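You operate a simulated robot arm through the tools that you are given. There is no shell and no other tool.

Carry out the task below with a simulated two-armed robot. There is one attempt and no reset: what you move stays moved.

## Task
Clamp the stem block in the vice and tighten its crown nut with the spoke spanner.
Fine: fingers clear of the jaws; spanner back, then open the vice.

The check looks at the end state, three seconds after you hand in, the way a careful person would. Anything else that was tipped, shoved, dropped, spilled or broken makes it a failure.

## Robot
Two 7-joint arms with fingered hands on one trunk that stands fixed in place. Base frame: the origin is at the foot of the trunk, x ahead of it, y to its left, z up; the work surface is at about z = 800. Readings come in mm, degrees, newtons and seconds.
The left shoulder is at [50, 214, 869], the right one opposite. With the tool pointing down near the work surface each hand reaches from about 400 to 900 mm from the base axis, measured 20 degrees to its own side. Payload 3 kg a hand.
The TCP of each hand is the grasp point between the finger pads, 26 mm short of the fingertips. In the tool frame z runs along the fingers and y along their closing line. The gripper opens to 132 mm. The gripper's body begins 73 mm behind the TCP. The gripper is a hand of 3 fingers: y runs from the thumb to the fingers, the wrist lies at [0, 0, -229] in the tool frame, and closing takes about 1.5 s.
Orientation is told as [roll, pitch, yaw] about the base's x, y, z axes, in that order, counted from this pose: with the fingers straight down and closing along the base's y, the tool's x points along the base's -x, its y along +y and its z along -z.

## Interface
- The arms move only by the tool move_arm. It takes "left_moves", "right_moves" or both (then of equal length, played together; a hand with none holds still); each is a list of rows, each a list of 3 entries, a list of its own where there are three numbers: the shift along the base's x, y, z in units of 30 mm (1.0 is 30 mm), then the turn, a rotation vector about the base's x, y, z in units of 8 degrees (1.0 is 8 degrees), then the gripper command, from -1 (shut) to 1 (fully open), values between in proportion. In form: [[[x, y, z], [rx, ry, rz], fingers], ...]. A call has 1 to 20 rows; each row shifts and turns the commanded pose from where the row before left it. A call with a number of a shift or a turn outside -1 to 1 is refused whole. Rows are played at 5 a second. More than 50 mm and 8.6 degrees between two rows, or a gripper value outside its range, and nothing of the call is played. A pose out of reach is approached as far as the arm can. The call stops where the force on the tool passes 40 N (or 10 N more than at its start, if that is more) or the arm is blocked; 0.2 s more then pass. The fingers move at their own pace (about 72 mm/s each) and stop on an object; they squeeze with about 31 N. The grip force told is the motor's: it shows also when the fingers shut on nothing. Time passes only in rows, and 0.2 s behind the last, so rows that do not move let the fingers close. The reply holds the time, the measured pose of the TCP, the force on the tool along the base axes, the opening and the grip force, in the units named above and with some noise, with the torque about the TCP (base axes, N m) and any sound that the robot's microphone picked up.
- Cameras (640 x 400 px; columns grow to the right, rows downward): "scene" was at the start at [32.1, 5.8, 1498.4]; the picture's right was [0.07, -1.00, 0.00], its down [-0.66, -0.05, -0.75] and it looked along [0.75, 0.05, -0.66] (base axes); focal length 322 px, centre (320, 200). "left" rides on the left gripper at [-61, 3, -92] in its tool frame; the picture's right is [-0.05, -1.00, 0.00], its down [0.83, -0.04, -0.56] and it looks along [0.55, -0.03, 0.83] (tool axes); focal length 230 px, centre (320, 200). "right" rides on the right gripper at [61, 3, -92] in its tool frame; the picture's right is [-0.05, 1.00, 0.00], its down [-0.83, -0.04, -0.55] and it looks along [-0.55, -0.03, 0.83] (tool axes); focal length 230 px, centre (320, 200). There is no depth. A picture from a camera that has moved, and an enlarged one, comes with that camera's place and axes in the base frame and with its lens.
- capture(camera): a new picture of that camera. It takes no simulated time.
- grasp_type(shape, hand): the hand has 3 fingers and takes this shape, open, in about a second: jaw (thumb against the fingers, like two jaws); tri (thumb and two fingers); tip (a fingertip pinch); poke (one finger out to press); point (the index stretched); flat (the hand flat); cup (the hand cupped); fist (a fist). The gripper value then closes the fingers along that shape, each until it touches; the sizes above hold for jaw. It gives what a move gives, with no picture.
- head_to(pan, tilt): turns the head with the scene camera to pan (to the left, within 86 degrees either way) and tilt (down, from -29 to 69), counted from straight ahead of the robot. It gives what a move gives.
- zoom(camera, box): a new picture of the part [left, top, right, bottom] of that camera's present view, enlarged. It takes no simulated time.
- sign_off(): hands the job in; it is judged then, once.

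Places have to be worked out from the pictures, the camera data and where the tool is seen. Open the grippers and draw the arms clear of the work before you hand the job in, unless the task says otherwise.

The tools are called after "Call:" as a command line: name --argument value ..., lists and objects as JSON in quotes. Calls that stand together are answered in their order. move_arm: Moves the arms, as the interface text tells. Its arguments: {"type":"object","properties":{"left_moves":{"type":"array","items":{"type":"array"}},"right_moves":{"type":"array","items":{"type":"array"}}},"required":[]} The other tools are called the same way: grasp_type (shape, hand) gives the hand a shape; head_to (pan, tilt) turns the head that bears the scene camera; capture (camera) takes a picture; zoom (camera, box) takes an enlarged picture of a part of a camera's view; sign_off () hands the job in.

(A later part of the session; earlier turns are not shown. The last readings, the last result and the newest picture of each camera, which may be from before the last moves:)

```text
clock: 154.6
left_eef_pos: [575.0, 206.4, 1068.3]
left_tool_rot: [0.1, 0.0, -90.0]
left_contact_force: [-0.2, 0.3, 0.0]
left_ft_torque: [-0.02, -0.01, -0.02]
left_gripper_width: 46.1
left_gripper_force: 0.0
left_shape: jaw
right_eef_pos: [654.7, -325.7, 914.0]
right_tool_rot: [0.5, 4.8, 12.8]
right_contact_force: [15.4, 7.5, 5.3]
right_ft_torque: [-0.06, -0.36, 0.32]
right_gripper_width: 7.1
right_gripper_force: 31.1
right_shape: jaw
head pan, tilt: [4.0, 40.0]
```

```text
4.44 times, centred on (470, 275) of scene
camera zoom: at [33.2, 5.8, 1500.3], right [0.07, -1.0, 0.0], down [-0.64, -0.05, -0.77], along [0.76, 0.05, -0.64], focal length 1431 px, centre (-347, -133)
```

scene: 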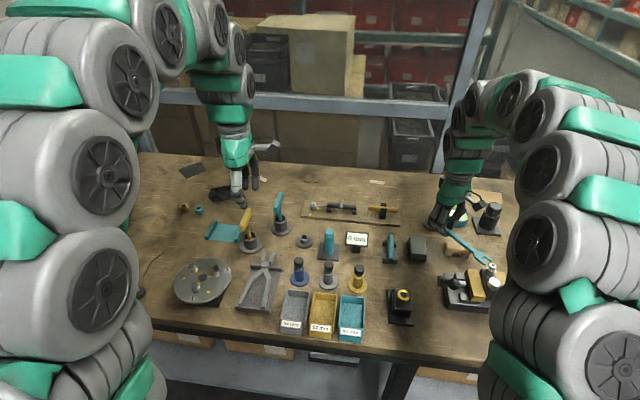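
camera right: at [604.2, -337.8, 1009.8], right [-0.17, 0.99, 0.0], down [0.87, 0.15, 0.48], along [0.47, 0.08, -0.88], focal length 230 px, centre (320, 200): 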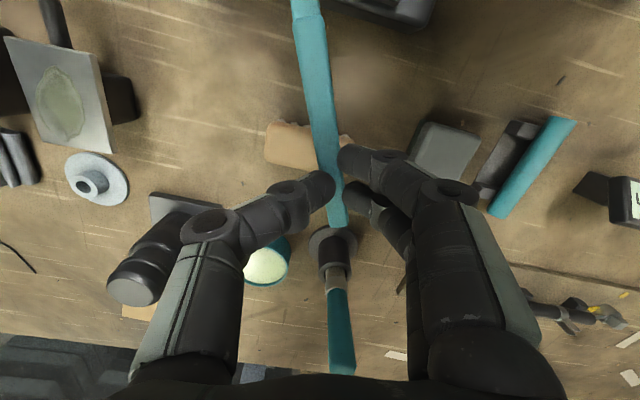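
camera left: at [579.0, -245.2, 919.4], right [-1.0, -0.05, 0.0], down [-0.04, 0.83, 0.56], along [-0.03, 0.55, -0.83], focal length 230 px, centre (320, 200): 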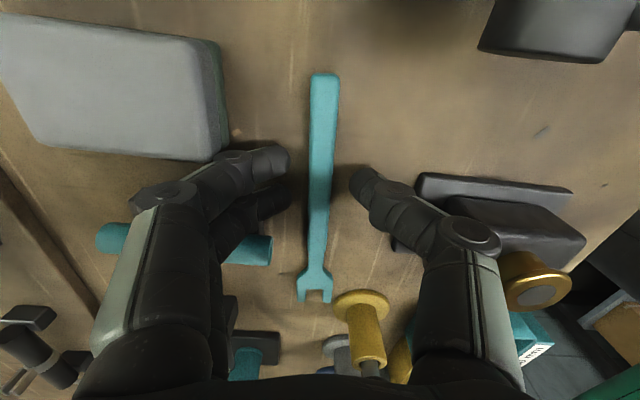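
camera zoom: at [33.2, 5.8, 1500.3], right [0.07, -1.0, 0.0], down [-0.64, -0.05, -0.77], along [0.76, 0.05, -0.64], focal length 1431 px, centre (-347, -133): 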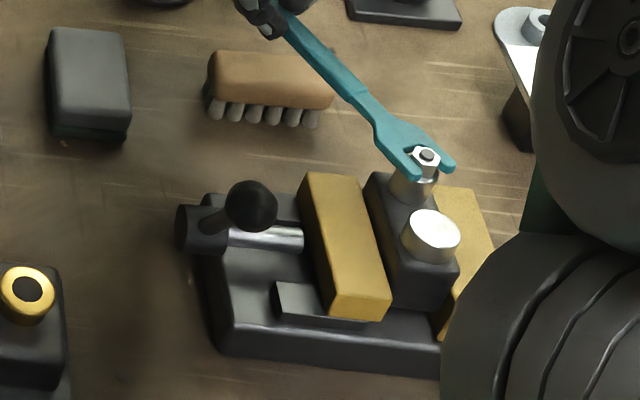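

I notice the vice lever has swung up compared with before, so the clamp was back-driven by the nut torque and may be loose now. I zoom in on jaws and lever.

Call:
zoom --camera "scene" --box '[455, 255, 520, 310]'

Call:
zoom --camera "scene" --box '[435, 260, 495, 310]'

```text
7.27 times, centred on (488, 282) of scene
camera zoom: at [33.2, 5.8, 1500.3], right [0.07, -1.0, 0.0], down [-0.64, -0.05, -0.77], along [0.76, 0.05, -0.64], focal length 2342 px, centre (-898, -400)
```

zoom: 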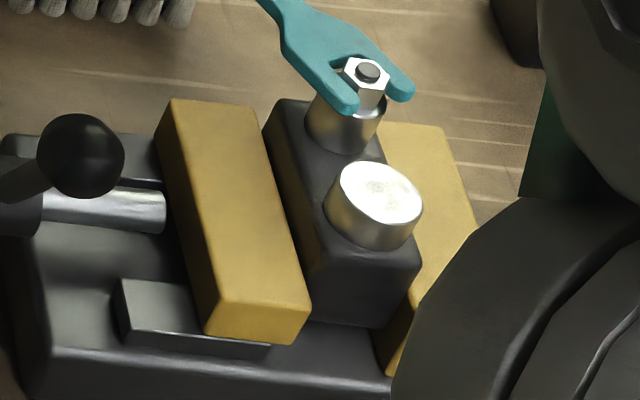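

```text
8.00 times, centred on (465, 285) of scene
camera zoom: at [33.2, 5.8, 1500.3], right [0.07, -1.0, 0.0], down [-0.64, -0.05, -0.77], along [0.76, 0.05, -0.64], focal length 2576 px, centre (-840, -480)
```

zoom: 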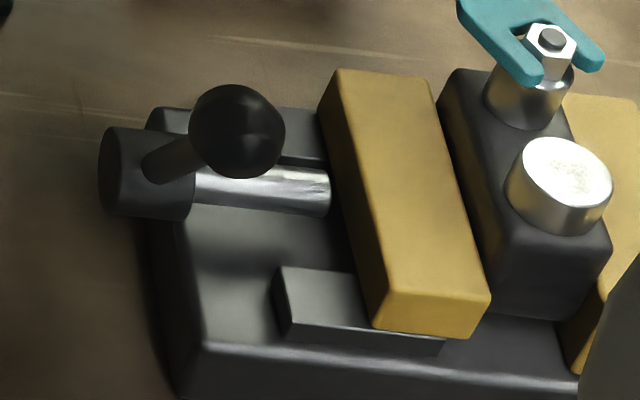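

The lever has gone back ~20° (ball now ≈(478, -259, 926)), so the block is no longer firmly clamped. I keep the spanner seated with the right hand (relieving its push) and bring the left hand over to retighten the vice.

Call:
move_arm --right_moves '[[[0.05, 0, 0], [0, 0, 0], -1], [[0.02, 0, 0], [0, 0, 0], -1], [[0, 0, 0], [0, 0, 0], -1]]'

Call:
move_arm --left_moves '[[[-0.4, -0.7, 0.2], [0, 0, 0.8], -0.3], [[-0.4, -0.9, 0.2], [0, 0, 0.8], -0.3], [[-0.35, -0.9, 0.2], [0, 0, 0.8], -0.3], [[-0.35, -0.9, 0], [0, 0, 0.8], -0.3], [[-0.3, -0.9, 0], [0, 0, 0.8], -0.3], [[-0.3, -0.9, 0], [0, 0, 0.8], -0.3], [[-0.3, -0.9, 0], [0, 0, 0.8], -0.3], [[-0.3, -0.9, 0], [0, 0, 0.8], -0.3], [[-0.2, -0.9, 0], [0, 0, 0.8], -0.3], [[-0.2, -0.9, 0], [0, 0, 0.8], -0.3], [[0, -0.9, 0], [0, 0, 0.8], -0.3], [[0, -0.9, 0], [0, 0, 0.8], -0.3], [[0, -0.9, 0], [0, 0, 0.8], -0.3], [[0, -0.9, 0], [0, 0, 0.8], -0.3]]'

Call:
capture --camera "left"

Call:
capture --camera "scene"

```text
clock: 155.4
left_eef_pos: [574.5, 205.8, 1067.4]
left_tool_rot: [0.1, 0.0, -90.1]
left_contact_force: [0.8, 0.1, 0.3]
left_ft_torque: [-0.02, 0.02, 0.02]
left_gripper_width: 45.6
left_gripper_force: 0.1
left_shape: jaw
right_eef_pos: [655.3, -326.3, 913.0]
right_tool_rot: [0.4, 5.2, 13.0]
right_contact_force: [13.1, 8.9, 4.9]
right_ft_torque: [-0.06, -0.31, 0.26]
right_gripper_width: 7.2
right_gripper_force: 31.1
right_shape: jaw
head pan, tilt: [4.0, 40.0]
```

```text
clock: 158.4
left_eef_pos: [480.3, -168.6, 1087.7]
left_tool_rot: [0.1, -0.2, -0.3]
left_contact_force: [0.1, -0.5, 0.3]
left_ft_torque: [0.0, 0.01, -0.02]
left_gripper_width: 45.5
left_gripper_force: 0.0
left_shape: jaw
right_eef_pos: [655.2, -327.0, 912.7]
right_tool_rot: [0.4, 5.2, 12.8]
right_contact_force: [8.2, 7.4, 2.7]
right_ft_torque: [-0.08, -0.15, 0.2]
right_gripper_width: 7.0
right_gripper_force: 30.5
right_shape: jaw
head pan, tilt: [4.0, 40.0]
```

```text
taken
camera left: at [542.8, -164.0, 1180.0], right [0.05, -1.0, 0.0], down [-0.83, -0.04, 0.55], along [-0.55, -0.03, -0.83], focal length 230 px, centre (320, 200)
```

left: 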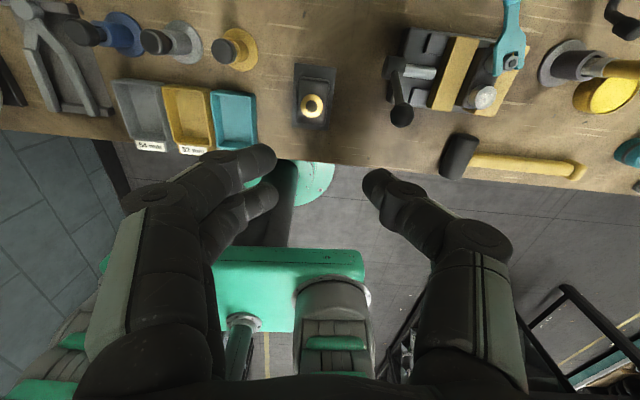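

```text
taken
```

scene: 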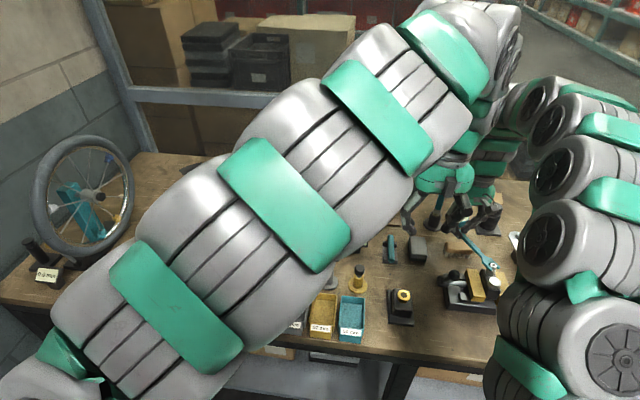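

The left hand is near. I zoom with its camera to locate the ball and check the spanner.

Call:
zoom --camera "left" --box '[370, 0, 550, 140]'

Call:
zoom --camera "scene" --box '[420, 230, 520, 320]'

```text
2.86 times, centred on (460, 70) of left
camera zoom: at [542.8, -164.0, 1180.0], right [0.05, -1.0, 0.0], down [-0.83, -0.04, 0.55], along [-0.55, -0.03, -0.83], focal length 657 px, centre (-80, 571)
```

zoom: 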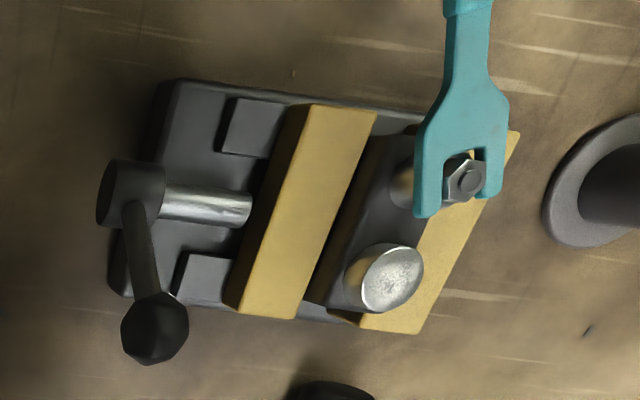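

```text
4.44 times, centred on (470, 275) of scene
camera zoom: at [33.1, 5.7, 1500.3], right [0.07, -1.0, 0.0], down [-0.64, -0.04, -0.77], along [0.76, 0.05, -0.64], focal length 1431 px, centre (-347, -133)
```

zoom: 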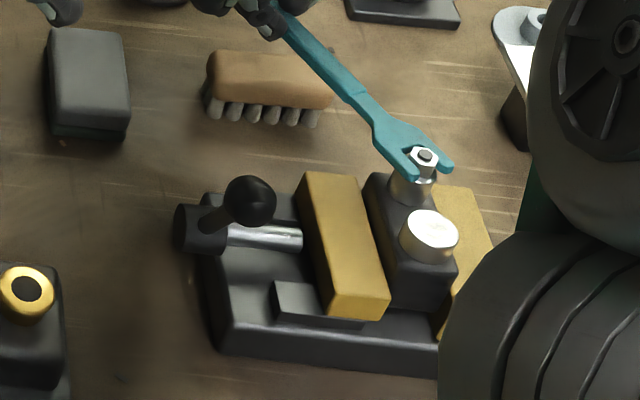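

Ball at ≈(485, -260, 918). I bring the left hand above it.

Call:
move_arm --left_moves '[[[0.04, -0.76, -0.5], [0, 0, 0], -0.25], [[0.04, -0.76, -0.5], [0, 0, 0], -0.25], [[0.04, -0.76, -0.7], [0, 0, 0], -0.25], [[0.04, -0.76, -0.8], [0, 0, 0], -0.25], [[0, 0, 0], [0, 0, 0], -0.25]]'

Call:
capture --camera "left"

Call:
zoom --camera "scene" --box '[400, 190, 520, 320]'

```text
clock: 159.1
left_eef_pos: [493.9, -209.6, 1057.4]
left_tool_rot: [-0.4, -0.4, 1.0]
left_contact_force: [-0.4, -0.2, 0.1]
left_ft_torque: [-0.05, 0.01, 0.01]
left_gripper_width: 49.1
left_gripper_force: 0.0
left_shape: jaw
right_eef_pos: [655.6, -331.8, 911.5]
right_tool_rot: [1.3, 4.6, 11.8]
right_contact_force: [9.2, 18.8, 3.0]
right_ft_torque: [0.2, -0.21, 0.1]
right_gripper_width: 7.5
right_gripper_force: 31.5
right_shape: jaw
head pan, tilt: [4.0, 40.0]
stopped in row 3 (right hand): the force on the tool passed its limit at 46 N (the readings are from after the stop); the commanded pose is now the measured one
```

```text
taken
camera left: at [554.6, -203.7, 1151.1], right [0.07, -1.0, 0.01], down [-0.83, -0.05, 0.55], along [-0.55, -0.04, -0.84], focal length 230 px, centre (320, 200)
```

left: 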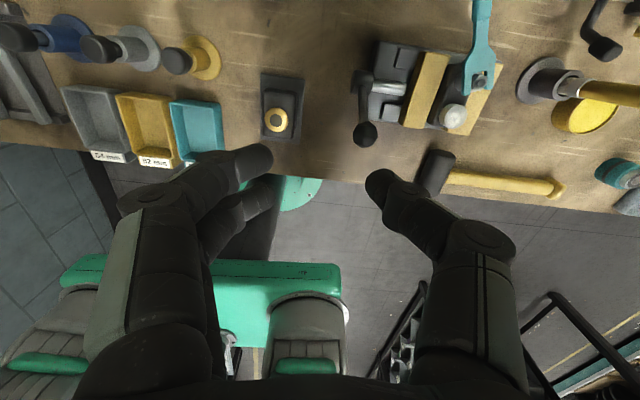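

```text
3.08 times, centred on (460, 255) of scene
camera zoom: at [33.1, 5.9, 1500.3], right [0.07, -1.0, 0.0], down [-0.64, -0.05, -0.77], along [0.76, 0.05, -0.64], focal length 991 px, centre (-111, 31)
```

zoom: 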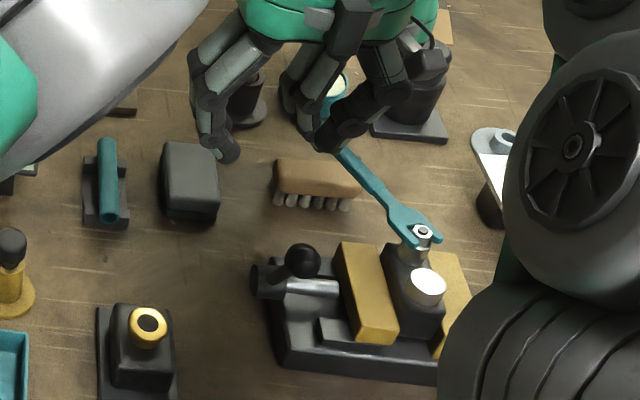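

The left arm bumped the right arm (46 N felt on the right hand). I retract the left hand straight away and re-think.

Call:
move_arm --left_moves '[[[-0.1, 0.7, 0.4], [0, 0, 0], -0.25], [[-0.1, 0.8, 0.3], [0, 0, 0], -0.25], [[0, 1, 0], [0, 0, 0], -0.25], [[0, 1, 0], [0, 0, 0], -0.25], [[0, 1, 0], [0, 0, 0], -0.25]]'

Call:
zoom --camera "scene" --box '[400, 190, 520, 320]'

Call:
capture --camera "right"

```text
clock: 160.3
left_eef_pos: [485.1, -76.1, 1078.0]
left_tool_rot: [-0.5, -0.5, 0.9]
left_contact_force: [0.0, 0.4, -0.3]
left_ft_torque: [-0.01, 0.0, -0.02]
left_gripper_width: 49.3
left_gripper_force: 0.1
left_shape: jaw
right_eef_pos: [655.2, -333.7, 910.9]
right_tool_rot: [1.2, 4.7, 11.7]
right_contact_force: [24.7, 24.0, 6.6]
right_ft_torque: [0.34, -0.48, -0.03]
right_gripper_width: 7.4
right_gripper_force: 31.7
right_shape: jaw
head pan, tilt: [4.0, 40.0]
```

```text
3.08 times, centred on (460, 255) of scene
camera zoom: at [33.3, 6.1, 1500.3], right [0.07, -1.0, 0.0], down [-0.64, -0.05, -0.77], along [0.76, 0.05, -0.64], focal length 991 px, centre (-111, 31)
```

zoom: 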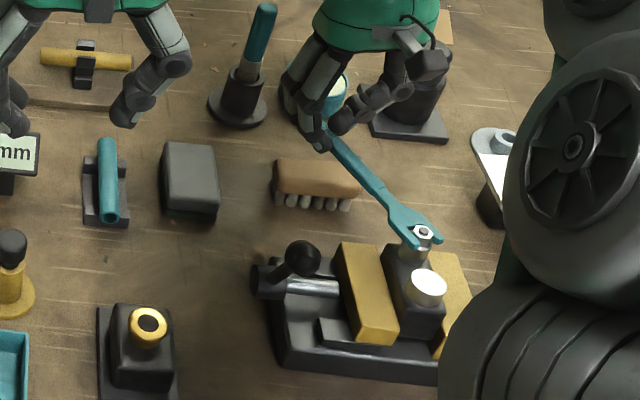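

```text
taken
camera right: at [601.9, -343.6, 1007.2], right [-0.15, 0.99, 0.01], down [0.87, 0.13, 0.48], along [0.48, 0.09, -0.88], focal length 230 px, centre (320, 200)
```

right: 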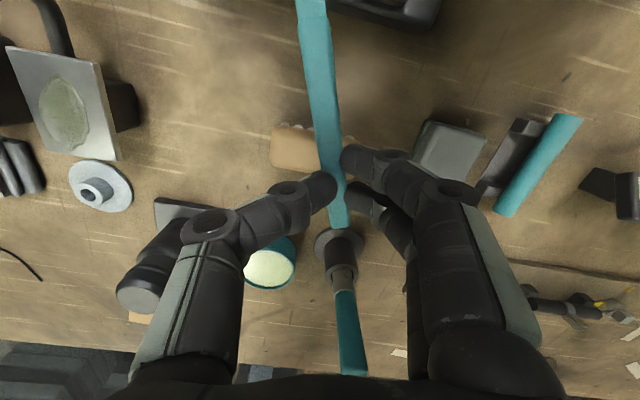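

Nothing else was disturbed. The nut had spun freely for ~100° and then stopped hard under ~5 N·m, so it is at its end; the vice only backed off under that load. I relieve the right hand's load now.

Call:
move_arm --right_moves '[[[0.06, 0.08, 0], [0, 0, 0.1], -1], [[0.05, 0.06, 0], [0, 0, 0.1], -1], [[0, 0, 0], [0, 0, 0], -1]]'

Call:
zoom --camera "scene" --box '[465, 245, 510, 280]'

```text
clock: 161.1
left_eef_pos: [484.2, -76.5, 1079.0]
left_tool_rot: [-0.3, -0.5, 0.7]
left_contact_force: [-0.1, 0.6, 0.2]
left_ft_torque: [0.0, 0.01, 0.01]
left_gripper_width: 49.1
left_gripper_force: 0.1
left_shape: jaw
right_eef_pos: [655.7, -331.9, 909.9]
right_tool_rot: [1.0, 5.0, 13.2]
right_contact_force: [-7.7, 10.2, 5.0]
right_ft_torque: [0.1, 0.18, 0.0]
right_gripper_width: 7.2
right_gripper_force: 30.9
right_shape: jaw
head pan, tilt: [4.0, 40.0]
```

```text
11.43 times, centred on (488, 262) of scene
camera zoom: at [32.8, 5.8, 1500.3], right [0.07, -1.0, 0.0], down [-0.64, -0.04, -0.77], along [0.76, 0.05, -0.64], focal length 3680 px, centre (-1594, -514)
```

zoom: 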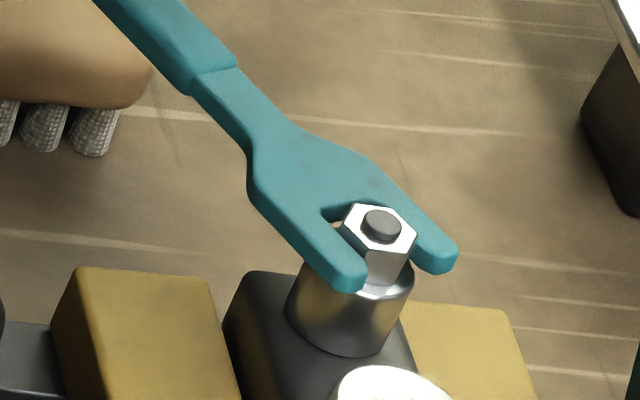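

Some sideways load remains. I ease further back along the arc.

Call:
move_arm --right_moves '[[[-0.05, 0.07, 0], [0, 0, 0.15], -1], [[-0.02, 0.07, 0], [0, 0, 0.15], -1], [[0, 0, 0], [0, 0, 0], -1]]'

Call:
zoom --camera "scene" --box '[465, 245, 510, 280]'

```text
clock: 161.9
left_eef_pos: [484.1, -76.0, 1079.2]
left_tool_rot: [-0.4, -0.6, 1.0]
left_contact_force: [-0.6, -0.7, -0.1]
left_ft_torque: [-0.01, -0.02, 0.01]
left_gripper_width: 49.0
left_gripper_force: 0.0
left_shape: jaw
right_eef_pos: [655.7, -327.3, 910.3]
right_tool_rot: [1.1, 4.9, 15.6]
right_contact_force: [-8.0, 1.5, -0.7]
right_ft_torque: [-0.19, 0.16, 0.02]
right_gripper_width: 6.2
right_gripper_force: 31.2
right_shape: jaw
head pan, tilt: [4.0, 40.0]
```

```text
11.43 times, centred on (488, 262) of scene
camera zoom: at [32.9, 5.6, 1500.3], right [0.07, -1.0, 0.0], down [-0.64, -0.04, -0.77], along [0.76, 0.05, -0.64], focal length 3680 px, centre (-1594, -514)
```

zoom: 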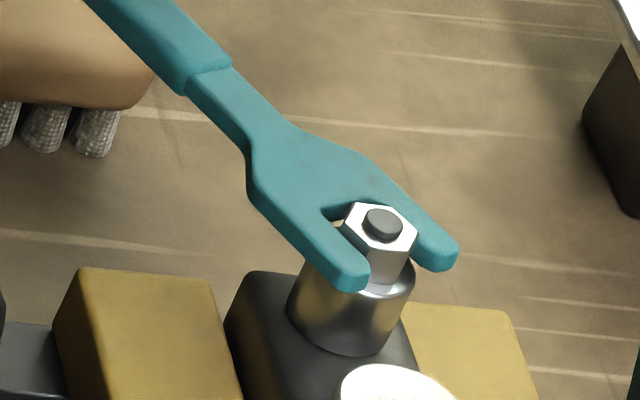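

Call:
move_arm --right_moves '[[[-0.06, 0.03, 0], [0, 0, 0.1], -1], [[0, 0, 0], [0, 0, 0], -1]]'

Call:
capture --camera "right"

Call:
zoom --camera "scene" --box '[430, 200, 510, 280]'

```text
clock: 162.5
left_eef_pos: [484.8, -75.3, 1079.2]
left_tool_rot: [-0.3, -0.4, 1.0]
left_contact_force: [-0.4, -0.4, 0.5]
left_ft_torque: [-0.02, -0.02, 0.0]
left_gripper_width: 49.4
left_gripper_force: 0.0
left_shape: jaw
right_eef_pos: [653.6, -324.9, 911.5]
right_tool_rot: [1.1, 4.8, 16.5]
right_contact_force: [-1.6, 1.7, -1.1]
right_ft_torque: [-0.18, 0.0, 0.02]
right_gripper_width: 6.3
right_gripper_force: 30.9
right_shape: jaw
head pan, tilt: [4.0, 40.0]
```

```text
taken
camera right: at [601.8, -339.2, 1007.5], right [-0.23, 0.97, 0.01], down [0.85, 0.2, 0.48], along [0.47, 0.12, -0.88], focal length 230 px, centre (320, 200)
```

right: 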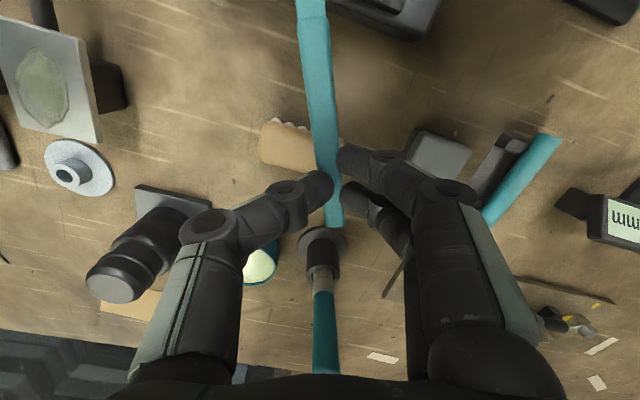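

```text
5.00 times, centred on (470, 240) of scene
camera zoom: at [33.0, 5.7, 1500.3], right [0.07, -1.0, 0.0], down [-0.64, -0.04, -0.77], along [0.76, 0.05, -0.64], focal length 1610 px, centre (-430, 0)
```

zoom: 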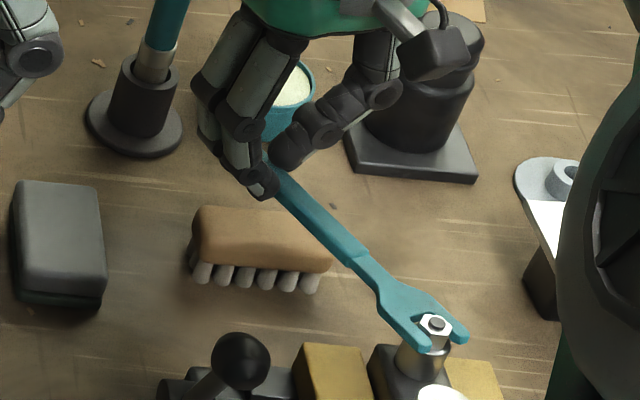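

Load is off. I slide the fork straight off the nut along the spanner's own axis (~18°).

Call:
move_arm --right_moves '[[[0.158, 0.052, 0], [0, 0, 0], -1], [[0.158, 0.052, 0], [0, 0, 0], -1], [[0.158, 0.052, 0], [0, 0, 0], -1], [[0.158, 0.052, 0], [0, 0, 0], -1], [[0, 0, 0], [0, 0, 0], -1]]'

Call:
zoom --camera "scene" --box '[430, 200, 510, 280]'

Call:
zoom --camera "scene" --box '[465, 245, 510, 280]'

```text
clock: 163.7
left_eef_pos: [486.4, -74.7, 1078.2]
left_tool_rot: [-0.4, -0.5, 1.0]
left_contact_force: [-0.2, -0.9, -0.2]
left_ft_torque: [0.02, -0.03, 0.0]
left_gripper_width: 49.0
left_gripper_force: 0.0
left_shape: jaw
right_eef_pos: [671.8, -318.7, 910.3]
right_tool_rot: [1.1, 4.7, 16.5]
right_contact_force: [-0.7, 1.5, 0.0]
right_ft_torque: [-0.12, -0.07, 0.18]
right_gripper_width: 5.5
right_gripper_force: 30.7
right_shape: jaw
head pan, tilt: [4.0, 40.0]
```

```text
5.00 times, centred on (470, 240) of scene
camera zoom: at [33.0, 5.7, 1500.3], right [0.07, -1.0, 0.0], down [-0.64, -0.04, -0.77], along [0.76, 0.05, -0.64], focal length 1610 px, centre (-430, 0)
```

zoom: 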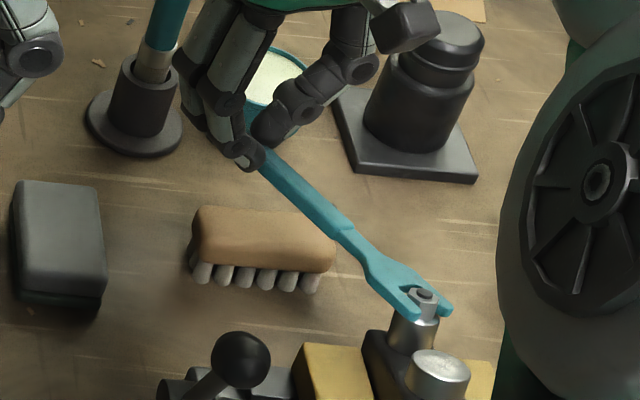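

```text
11.43 times, centred on (488, 262) of scene
camera zoom: at [33.0, 5.7, 1500.3], right [0.07, -1.0, 0.0], down [-0.64, -0.04, -0.77], along [0.76, 0.05, -0.64], focal length 3680 px, centre (-1594, -514)
```

zoom: 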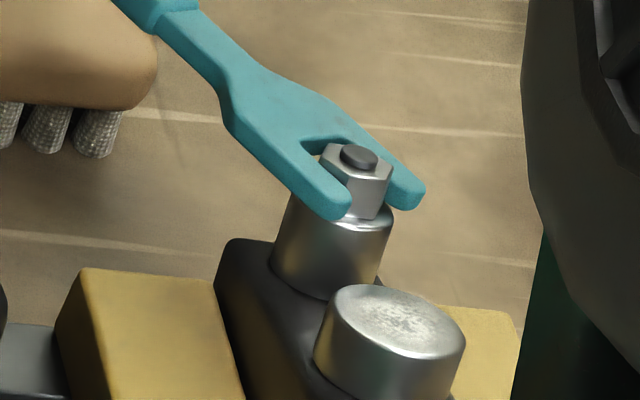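

The loose block came along with the spanner: it was dragged ~15 mm and tilted. I immediately push back by the same path to reseat it.

Call:
move_arm --right_moves '[[[-0.158, -0.052, 0], [0, 0, 0], -1], [[-0.158, -0.052, 0], [0, 0, 0], -1], [[-0.158, -0.052, 0], [0, 0, 0], -1], [[-0.158, -0.052, 0], [0, 0, 0], -1], [[0, 0, 0], [0, 0, 0], -1]]'

Call:
zoom --camera "scene" --box '[430, 220, 520, 310]'

Call:
zoom --camera "scene" --box '[465, 245, 510, 280]'

```text
clock: 164.9
left_eef_pos: [484.7, -75.3, 1079.5]
left_tool_rot: [-0.3, -0.4, 0.9]
left_contact_force: [1.3, 0.9, 0.3]
left_ft_torque: [0.0, -0.01, -0.01]
left_gripper_width: 49.3
left_gripper_force: 0.0
left_shape: jaw
right_eef_pos: [654.9, -323.6, 910.1]
right_tool_rot: [1.0, 4.7, 16.5]
right_contact_force: [23.1, 16.2, 6.6]
right_ft_torque: [0.1, -0.45, 0.16]
right_gripper_width: 6.2
right_gripper_force: 30.8
right_shape: jaw
head pan, tilt: [4.0, 40.0]
```

```text
4.44 times, centred on (475, 265) of scene
camera zoom: at [33.3, 5.9, 1500.3], right [0.07, -1.0, 0.0], down [-0.64, -0.05, -0.77], along [0.76, 0.05, -0.64], focal length 1431 px, centre (-369, -89)
```

zoom: 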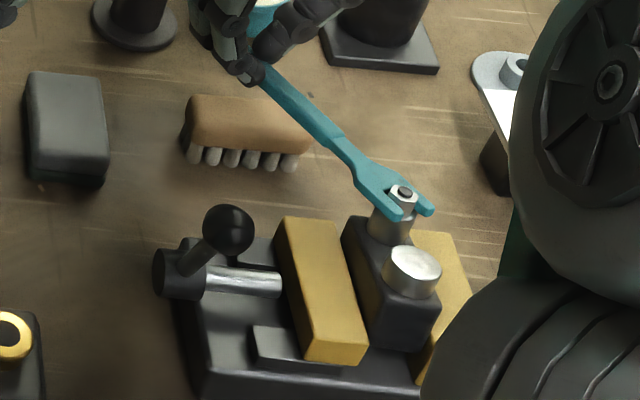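

```text
11.43 times, centred on (488, 262) of scene
camera zoom: at [33.3, 5.9, 1500.3], right [0.07, -1.0, 0.0], down [-0.64, -0.05, -0.77], along [0.76, 0.05, -0.64], focal length 3680 px, centre (-1594, -514)
```

zoom: 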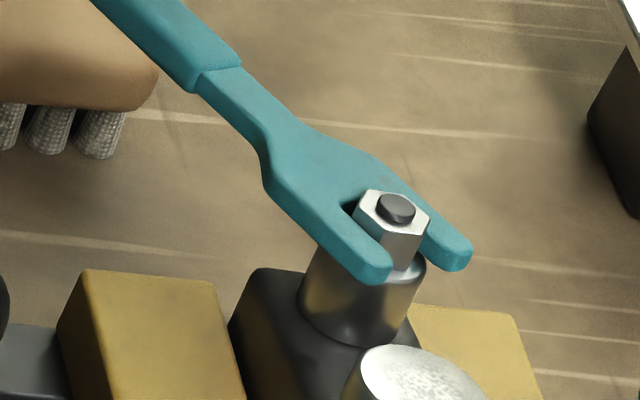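

The block is back between the jaws but slightly pitched, and the spanner is wedged on the nut by twist from my grip. I align the hand's yaw and position with the spanner to remove that twist before trying again.

Call:
move_arm --right_moves '[[[0.03, 0.1, 0], [0, 0, 0.4], -1], [[0.03, 0.1, 0], [0, 0, 0.4], -1], [[0, 0.06, 0], [0, 0, 0.3], -1], [[0, 0, 0], [0, 0, 0], -1]]'

Call:
capture --camera "right"

Call:
zoom --camera "scene" --box '[455, 240, 515, 290]'

```text
clock: 165.9
left_eef_pos: [484.9, -76.2, 1079.7]
left_tool_rot: [-0.5, -0.3, 0.9]
left_contact_force: [-0.8, 0.4, -0.5]
left_ft_torque: [-0.01, 0.0, 0.03]
left_gripper_width: 49.2
left_gripper_force: 0.1
left_shape: jaw
right_eef_pos: [655.5, -318.3, 909.0]
right_tool_rot: [1.1, 4.8, 25.2]
right_contact_force: [-6.0, 2.0, -1.1]
right_ft_torque: [-0.15, 0.13, -0.36]
right_gripper_width: 5.3
right_gripper_force: 31.3
right_shape: jaw
head pan, tilt: [4.0, 40.0]
```

```text
taken
camera right: at [605.3, -340.1, 1006.8], right [-0.38, 0.93, 0.01], down [0.81, 0.32, 0.48], along [0.44, 0.19, -0.88], focal length 230 px, centre (320, 200)
```

right: 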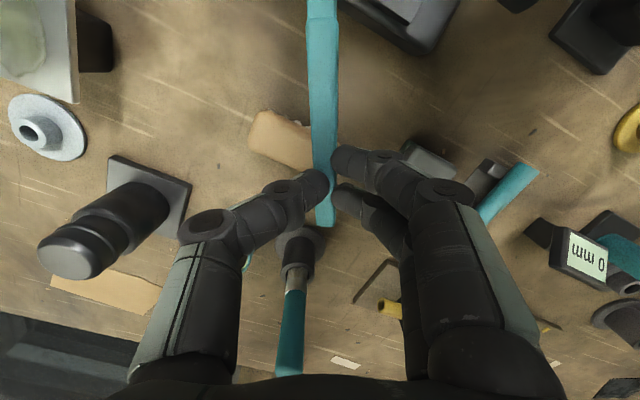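

```text
8.00 times, centred on (485, 265) of scene
camera zoom: at [32.9, 5.6, 1500.3], right [0.07, -1.0, 0.0], down [-0.64, -0.04, -0.77], along [0.76, 0.05, -0.64], focal length 2576 px, centre (-1000, -320)
```

zoom: 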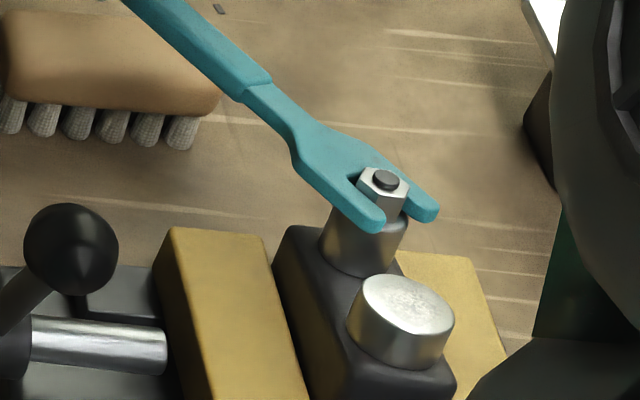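

The twist is nearly gone. I take out the last bit of yaw torque and try a 4 mm pull, watching nut and block.

Call:
move_arm --right_moves '[[[0, -0.03, 0], [0, 0, -0.3], -1], [[0, 0, 0], [0, 0, 0], -1], [[0.065, 0.024, 0], [0, 0, 0], -1], [[0.065, 0.024, 0], [0, 0, 0], -1], [[0, 0, 0], [0, 0, 0], -1]]'

Call:
zoom --camera "scene" --box '[455, 240, 515, 290]'

```text
clock: 167.1
left_eef_pos: [485.1, -74.5, 1078.6]
left_tool_rot: [-0.4, -0.5, 0.9]
left_contact_force: [0.2, 0.5, 0.4]
left_ft_torque: [0.04, 0.02, 0.02]
left_gripper_width: 49.4
left_gripper_force: 0.1
left_shape: jaw
right_eef_pos: [659.7, -316.3, 910.0]
right_tool_rot: [1.1, 4.8, 22.9]
right_contact_force: [-4.0, -0.8, -1.6]
right_ft_torque: [-0.11, 0.03, 0.05]
right_gripper_width: 5.0
right_gripper_force: 30.8
right_shape: jaw
head pan, tilt: [4.0, 40.0]
```

```text
8.00 times, centred on (485, 265) of scene
camera zoom: at [33.0, 5.6, 1500.3], right [0.07, -1.0, 0.0], down [-0.64, -0.04, -0.77], along [0.76, 0.05, -0.64], focal length 2576 px, centre (-1000, -320)
```

zoom: 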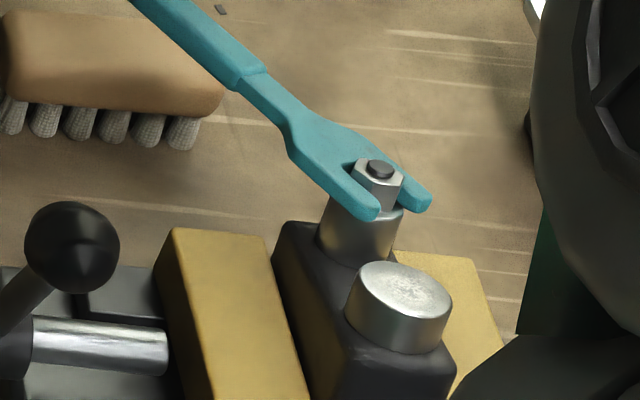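

The loose block follows the fork even at a few newtons. I push it back to its place first, then try freeing the fork upwards (the block's own weight and the jaws resist that much better) with tiny moves.

Call:
move_arm --right_moves '[[[-0.065, -0.024, 0], [0, 0, 0], -1], [[-0.065, -0.024, 0], [0, 0, 0], -1], [[-0.03, -0.01, 0], [0, 0, 0], -1], [[0, 0, 0.06], [0, 0, 0.1], -1], [[0, 0, 0.06], [0, 0, -0.1], -1], [[0, 0, 0], [0, 0, 0], -1]]'

Call:
zoom --camera "scene" --box '[455, 240, 515, 290]'

```text
clock: 168.5
left_eef_pos: [484.1, -75.0, 1078.5]
left_tool_rot: [-0.5, -0.4, 0.8]
left_contact_force: [0.4, -0.4, 0.4]
left_ft_torque: [0.03, -0.01, 0.01]
left_gripper_width: 49.3
left_gripper_force: 0.0
left_shape: jaw
right_eef_pos: [655.0, -317.3, 913.4]
right_tool_rot: [1.2, 4.8, 22.9]
right_contact_force: [5.4, 6.7, -0.9]
right_ft_torque: [0.0, -0.21, 0.02]
right_gripper_width: 5.1
right_gripper_force: 30.9
right_shape: jaw
head pan, tilt: [4.0, 40.0]
```

```text
8.00 times, centred on (485, 265) of scene
camera zoom: at [33.1, 5.7, 1500.3], right [0.07, -1.0, 0.0], down [-0.64, -0.04, -0.77], along [0.76, 0.05, -0.64], focal length 2576 px, centre (-1000, -320)
```

zoom: 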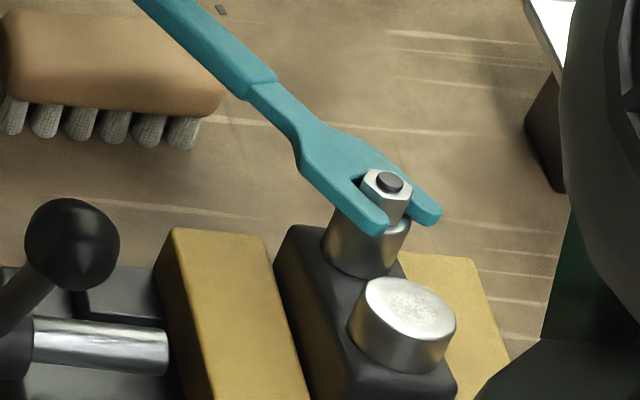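

Call:
move_arm --right_moves '[[[0, 0, 0.07], [0, 0, 0.1], -1], [[0, 0, 0.07], [0, 0, -0.1], -1], [[0, 0, 0.07], [0, 0, 0], -1], [[0, 0, 0], [0, 0, 0], -1]]'

Call:
zoom --camera "scene" --box '[455, 240, 515, 290]'

Call:
zoom --camera "scene" --box '[420, 190, 520, 290]'

```text
clock: 169.5
left_eef_pos: [484.8, -76.4, 1079.3]
left_tool_rot: [-0.4, -0.4, 0.9]
left_contact_force: [-0.4, 0.6, 0.2]
left_ft_torque: [0.0, 0.0, -0.03]
left_gripper_width: 49.1
left_gripper_force: 0.0
left_shape: jaw
right_eef_pos: [653.8, -319.0, 919.2]
right_tool_rot: [1.1, 5.0, 22.9]
right_contact_force: [-1.7, 2.2, -2.9]
right_ft_torque: [-0.1, -0.15, 0.02]
right_gripper_width: 5.2
right_gripper_force: 31.0
right_shape: jaw
head pan, tilt: [4.0, 40.0]
```

```text
8.00 times, centred on (485, 265) of scene
camera zoom: at [33.0, 5.6, 1500.3], right [0.07, -1.0, 0.0], down [-0.64, -0.04, -0.77], along [0.76, 0.05, -0.64], focal length 2576 px, centre (-1000, -320)
```

zoom: 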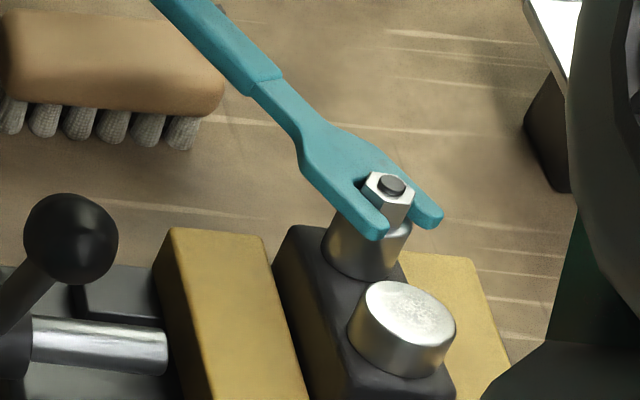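

```text
4.00 times, centred on (470, 240) of scene
camera zoom: at [33.0, 5.6, 1500.3], right [0.07, -1.0, 0.0], down [-0.64, -0.04, -0.77], along [0.76, 0.05, -0.64], focal length 1288 px, centre (-280, 40)
```

zoom: 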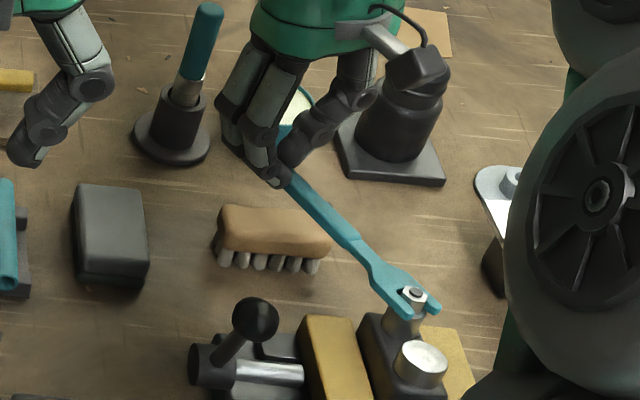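

Call:
zoom --camera "scene" --box '[480, 252, 505, 276]'

Call:
zoom --camera "scene" --box '[460, 255, 520, 310]'

```text
16.00 times, centred on (492, 264) of scene
camera zoom: at [33.0, 5.6, 1500.3], right [0.07, -1.0, 0.0], down [-0.64, -0.04, -0.77], along [0.76, 0.05, -0.64], focal length 5153 px, centre (-2440, -824)
```

zoom: 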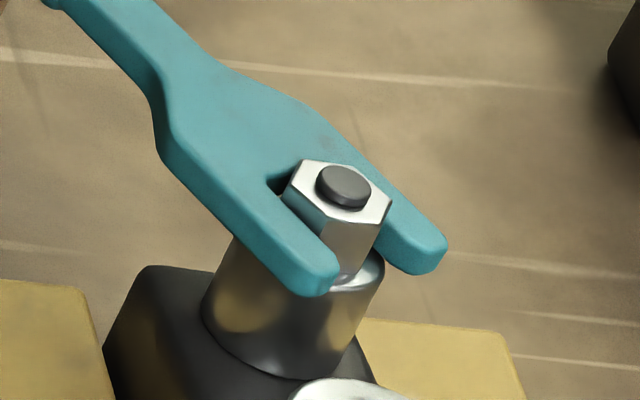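

```text
7.27 times, centred on (490, 282) of scene
camera zoom: at [33.0, 5.6, 1500.3], right [0.07, -1.0, 0.0], down [-0.64, -0.04, -0.77], along [0.76, 0.05, -0.64], focal length 2342 px, centre (-916, -400)
```

zoom: 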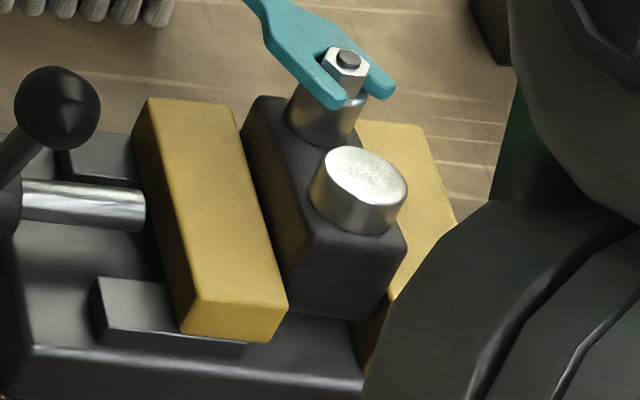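

The fork sits low on the hex with visible clearance; so far the spanner only pitched in my grip. I raise more and tilt the fork end up.

Call:
move_arm --right_moves '[[[0, 0, 0.08], [-0.05, 0.115, 0], -1], [[0, 0, 0.08], [-0.05, 0.115, 0], -1], [[0, 0, 0.08], [-0.05, 0.115, 0], -1], [[0, 0, 0], [0, 0, 0], -1]]'

Call:
zoom --camera "scene" --box '[480, 252, 505, 276]'

Call:
zoom --camera "scene" --box '[430, 200, 520, 300]'

```text
clock: 170.5
left_eef_pos: [484.9, -75.8, 1079.1]
left_tool_rot: [-0.4, -0.4, 0.9]
left_contact_force: [0.7, 0.2, -0.1]
left_ft_torque: [0.03, 0.0, 0.0]
left_gripper_width: 49.3
left_gripper_force: 0.1
left_shape: jaw
right_eef_pos: [653.1, -317.6, 927.6]
right_tool_rot: [1.1, 7.9, 22.9]
right_contact_force: [-1.2, 0.9, -1.2]
right_ft_torque: [-0.05, -0.02, 0.07]
right_gripper_width: 5.0
right_gripper_force: 31.5
right_shape: jaw
head pan, tilt: [4.0, 40.0]
```

```text
16.00 times, centred on (492, 264) of scene
camera zoom: at [33.0, 5.6, 1500.3], right [0.07, -1.0, 0.0], down [-0.64, -0.04, -0.77], along [0.76, 0.05, -0.64], focal length 5153 px, centre (-2440, -824)
```

zoom: 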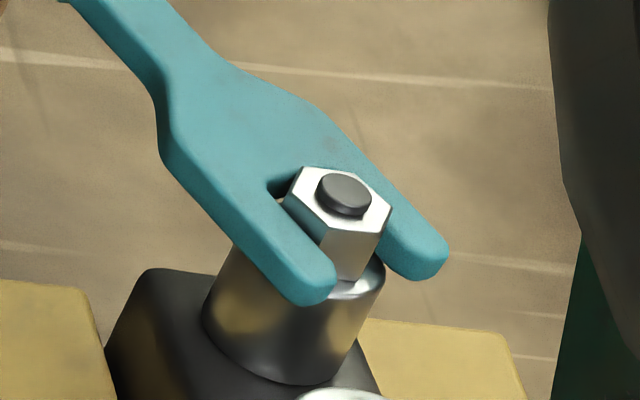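

```text
4.00 times, centred on (475, 250) of scene
camera zoom: at [33.0, 5.6, 1500.3], right [0.07, -1.0, 0.0], down [-0.64, -0.04, -0.77], along [0.76, 0.05, -0.64], focal length 1288 px, centre (-300, 0)
```

zoom: 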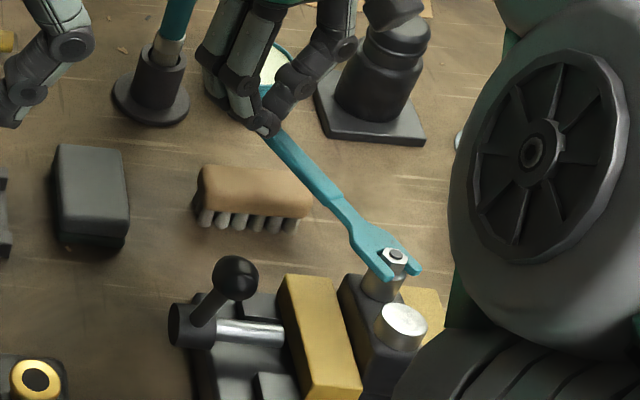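

Zoomed in, the fork is turned ~6° clockwise past the nut's flats: it is self-locked on the corners from the tightening torque. A small counter-clockwise easing of the spanner should free it. I first lower back to level, then ease back gently, watching the force.

Call:
move_arm --right_moves '[[[0, 0, -0.1], [0.05, -0.115, 0], -1], [[0, 0, -0.1], [0.05, -0.115, 0], -1], [[0, 0, -0.1], [0.05, -0.115, 0], -1], [[-0.018, 0.05, 0], [0, 0, 0.1], -1], [[-0.018, 0.05, 0], [0, 0, 0.1], -1], [[-0.018, 0.05, 0], [0, 0, 0.1], -1], [[0, 0, 0], [0, 0, 0], -1]]'

Call:
zoom --camera "scene" --box '[480, 252, 505, 276]'

```text
clock: 172.1
left_eef_pos: [484.7, -76.5, 1078.9]
left_tool_rot: [-0.4, -0.3, 0.9]
left_contact_force: [-0.3, 0.3, -0.4]
left_ft_torque: [0.02, -0.01, 0.02]
left_gripper_width: 49.2
left_gripper_force: 0.1
left_shape: jaw
right_eef_pos: [653.0, -313.6, 917.8]
right_tool_rot: [1.1, 4.8, 25.4]
right_contact_force: [-0.6, 2.4, 0.3]
right_ft_torque: [0.01, 0.14, -0.29]
right_gripper_width: 4.7
right_gripper_force: 30.6
right_shape: jaw
head pan, tilt: [4.0, 40.0]
```

```text
16.00 times, centred on (492, 264) of scene
camera zoom: at [33.0, 5.7, 1500.3], right [0.07, -1.0, 0.0], down [-0.64, -0.04, -0.77], along [0.76, 0.05, -0.64], focal length 5153 px, centre (-2440, -824)
```

zoom: 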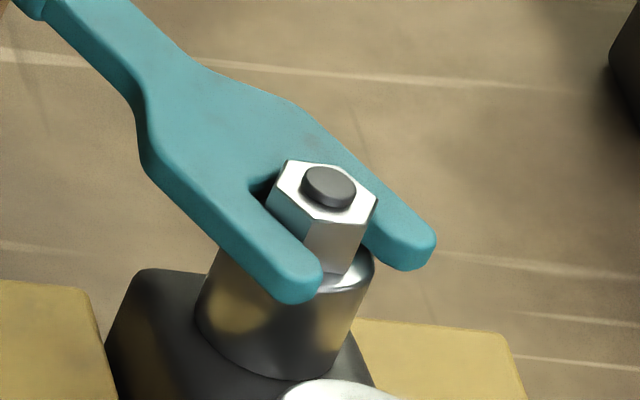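

The fork is locked onto the nut firmly enough to carry the block along, so the block must be clamped to separate them. Since the lock also carries the spanner's small weight, I plan to let go, clamp the vice with the right hand, then take the spanner with a fresh deep grip. First I compare the block's position with where it was.

Call:
zoom --camera "scene" --box '[465, 245, 510, 280]'

Call:
zoom --camera "scene" --box '[420, 210, 520, 300]'

Call:
capture --camera "right"

```text
11.43 times, centred on (488, 262) of scene
camera zoom: at [33.0, 5.7, 1500.3], right [0.07, -1.0, 0.0], down [-0.64, -0.04, -0.77], along [0.76, 0.05, -0.64], focal length 3680 px, centre (-1594, -514)
```

zoom: 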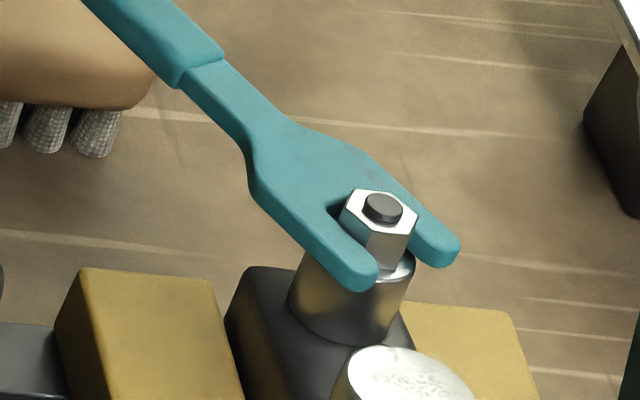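

```text
4.44 times, centred on (470, 255) of scene
camera zoom: at [33.0, 5.7, 1500.3], right [0.07, -1.0, 0.0], down [-0.64, -0.04, -0.77], along [0.76, 0.05, -0.64], focal length 1431 px, centre (-347, -44)
```

zoom: 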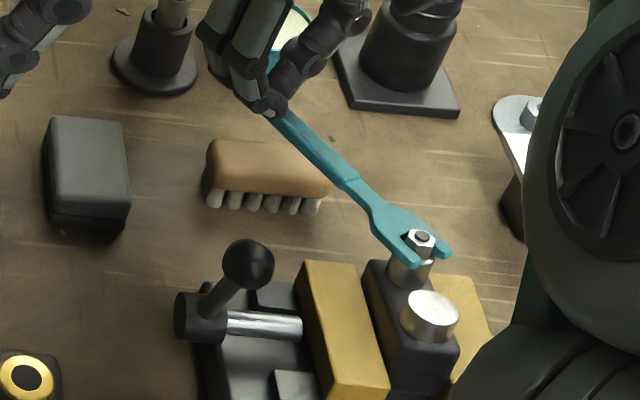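

```text
taken
camera right: at [603.0, -335.9, 1015.3], right [-0.38, 0.93, 0.01], down [0.81, 0.33, 0.48], along [0.44, 0.19, -0.88], focal length 230 px, centre (320, 200)
```

right: 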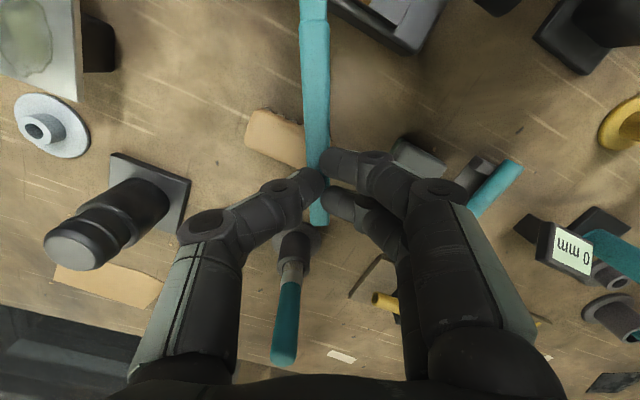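

The block has been raised a few mm in the jaws along with the fork; it will drop back when the vice is opened at the end. I now release the spanner slowly, keeping the fingers around the handle for safety.

Call:
move_arm --right_moves '[[[0, 0, 0], [0, 0, 0], -0.9], [[0, 0, 0], [0, 0, 0], -0.8], [[0, 0, 0], [0, 0, 0], -0.7], [[0, 0, 0], [0, 0, 0], -0.6], [[0, 0, 0], [0, 0, 0], -0.6]]'

Call:
zoom --camera "scene" --box '[420, 210, 520, 300]'

Call:
capture --camera "right"

```text
clock: 173.3
left_eef_pos: [485.4, -76.4, 1078.4]
left_tool_rot: [-0.4, -0.4, 0.9]
left_contact_force: [0.0, -0.8, -0.2]
left_ft_torque: [0.02, -0.01, 0.01]
left_gripper_width: 48.9
left_gripper_force: 0.0
left_shape: jaw
right_eef_pos: [652.3, -314.2, 917.5]
right_tool_rot: [1.1, 4.8, 25.3]
right_contact_force: [-0.5, 0.1, -0.4]
right_ft_torque: [-0.01, 0.02, -0.01]
right_gripper_width: 25.8
right_gripper_force: 0.1
right_shape: jaw
head pan, tilt: [4.0, 40.0]
```

```text
4.44 times, centred on (470, 255) of scene
camera zoom: at [33.0, 5.6, 1500.3], right [0.07, -1.0, 0.0], down [-0.64, -0.04, -0.77], along [0.76, 0.05, -0.64], focal length 1431 px, centre (-347, -44)
```

zoom: 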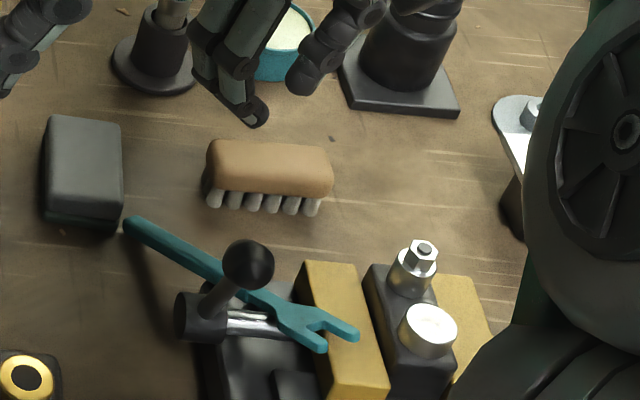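

```text
taken
camera right: at [603.0, -335.9, 1015.2], right [-0.38, 0.93, 0.01], down [0.81, 0.32, 0.48], along [0.44, 0.19, -0.88], focal length 230 px, centre (320, 200)
```

right: 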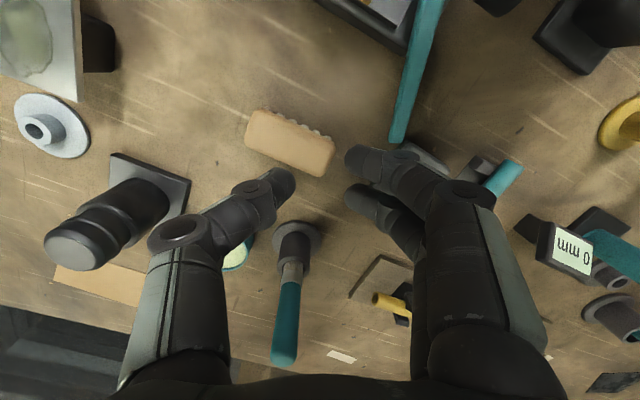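

Freed of the load the spanner popped off by itself and now lies across the vice; the block has dropped back to its seat, and nothing else moved. I look closely.

Call:
zoom --camera "scene" --box '[440, 250, 515, 300]'

Call:
zoom --camera "left" --box '[330, 0, 640, 200]'

```text
8.00 times, centred on (478, 275) of scene
camera zoom: at [33.0, 5.6, 1500.3], right [0.07, -1.0, 0.0], down [-0.64, -0.04, -0.77], along [0.76, 0.05, -0.64], focal length 2576 px, centre (-940, -400)
```

zoom: 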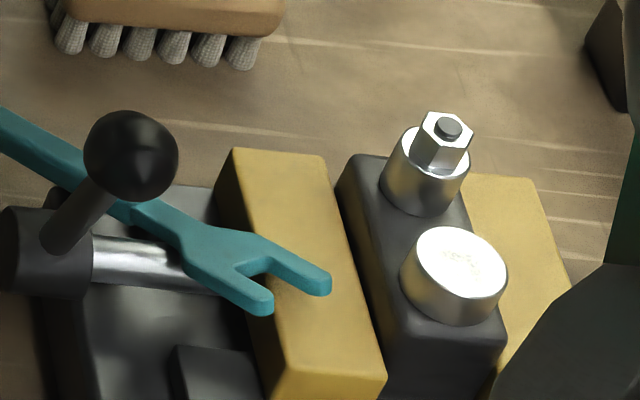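

```text
2.00 times, centred on (485, 100) of left
camera zoom: at [546.2, -70.2, 1172.6], right [0.07, -1.0, 0.01], down [-0.83, -0.05, 0.55], along [-0.55, -0.04, -0.84], focal length 460 px, centre (-10, 400)
```

zoom: 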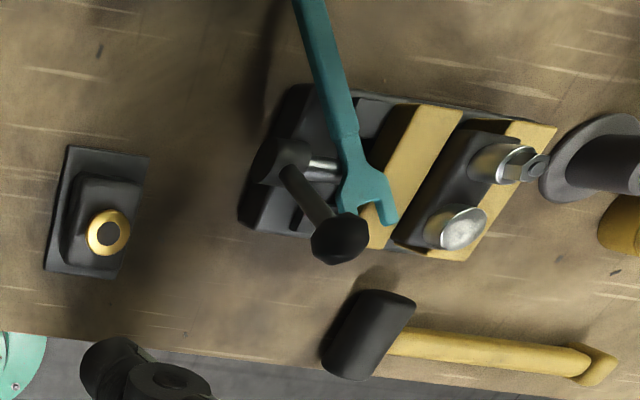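

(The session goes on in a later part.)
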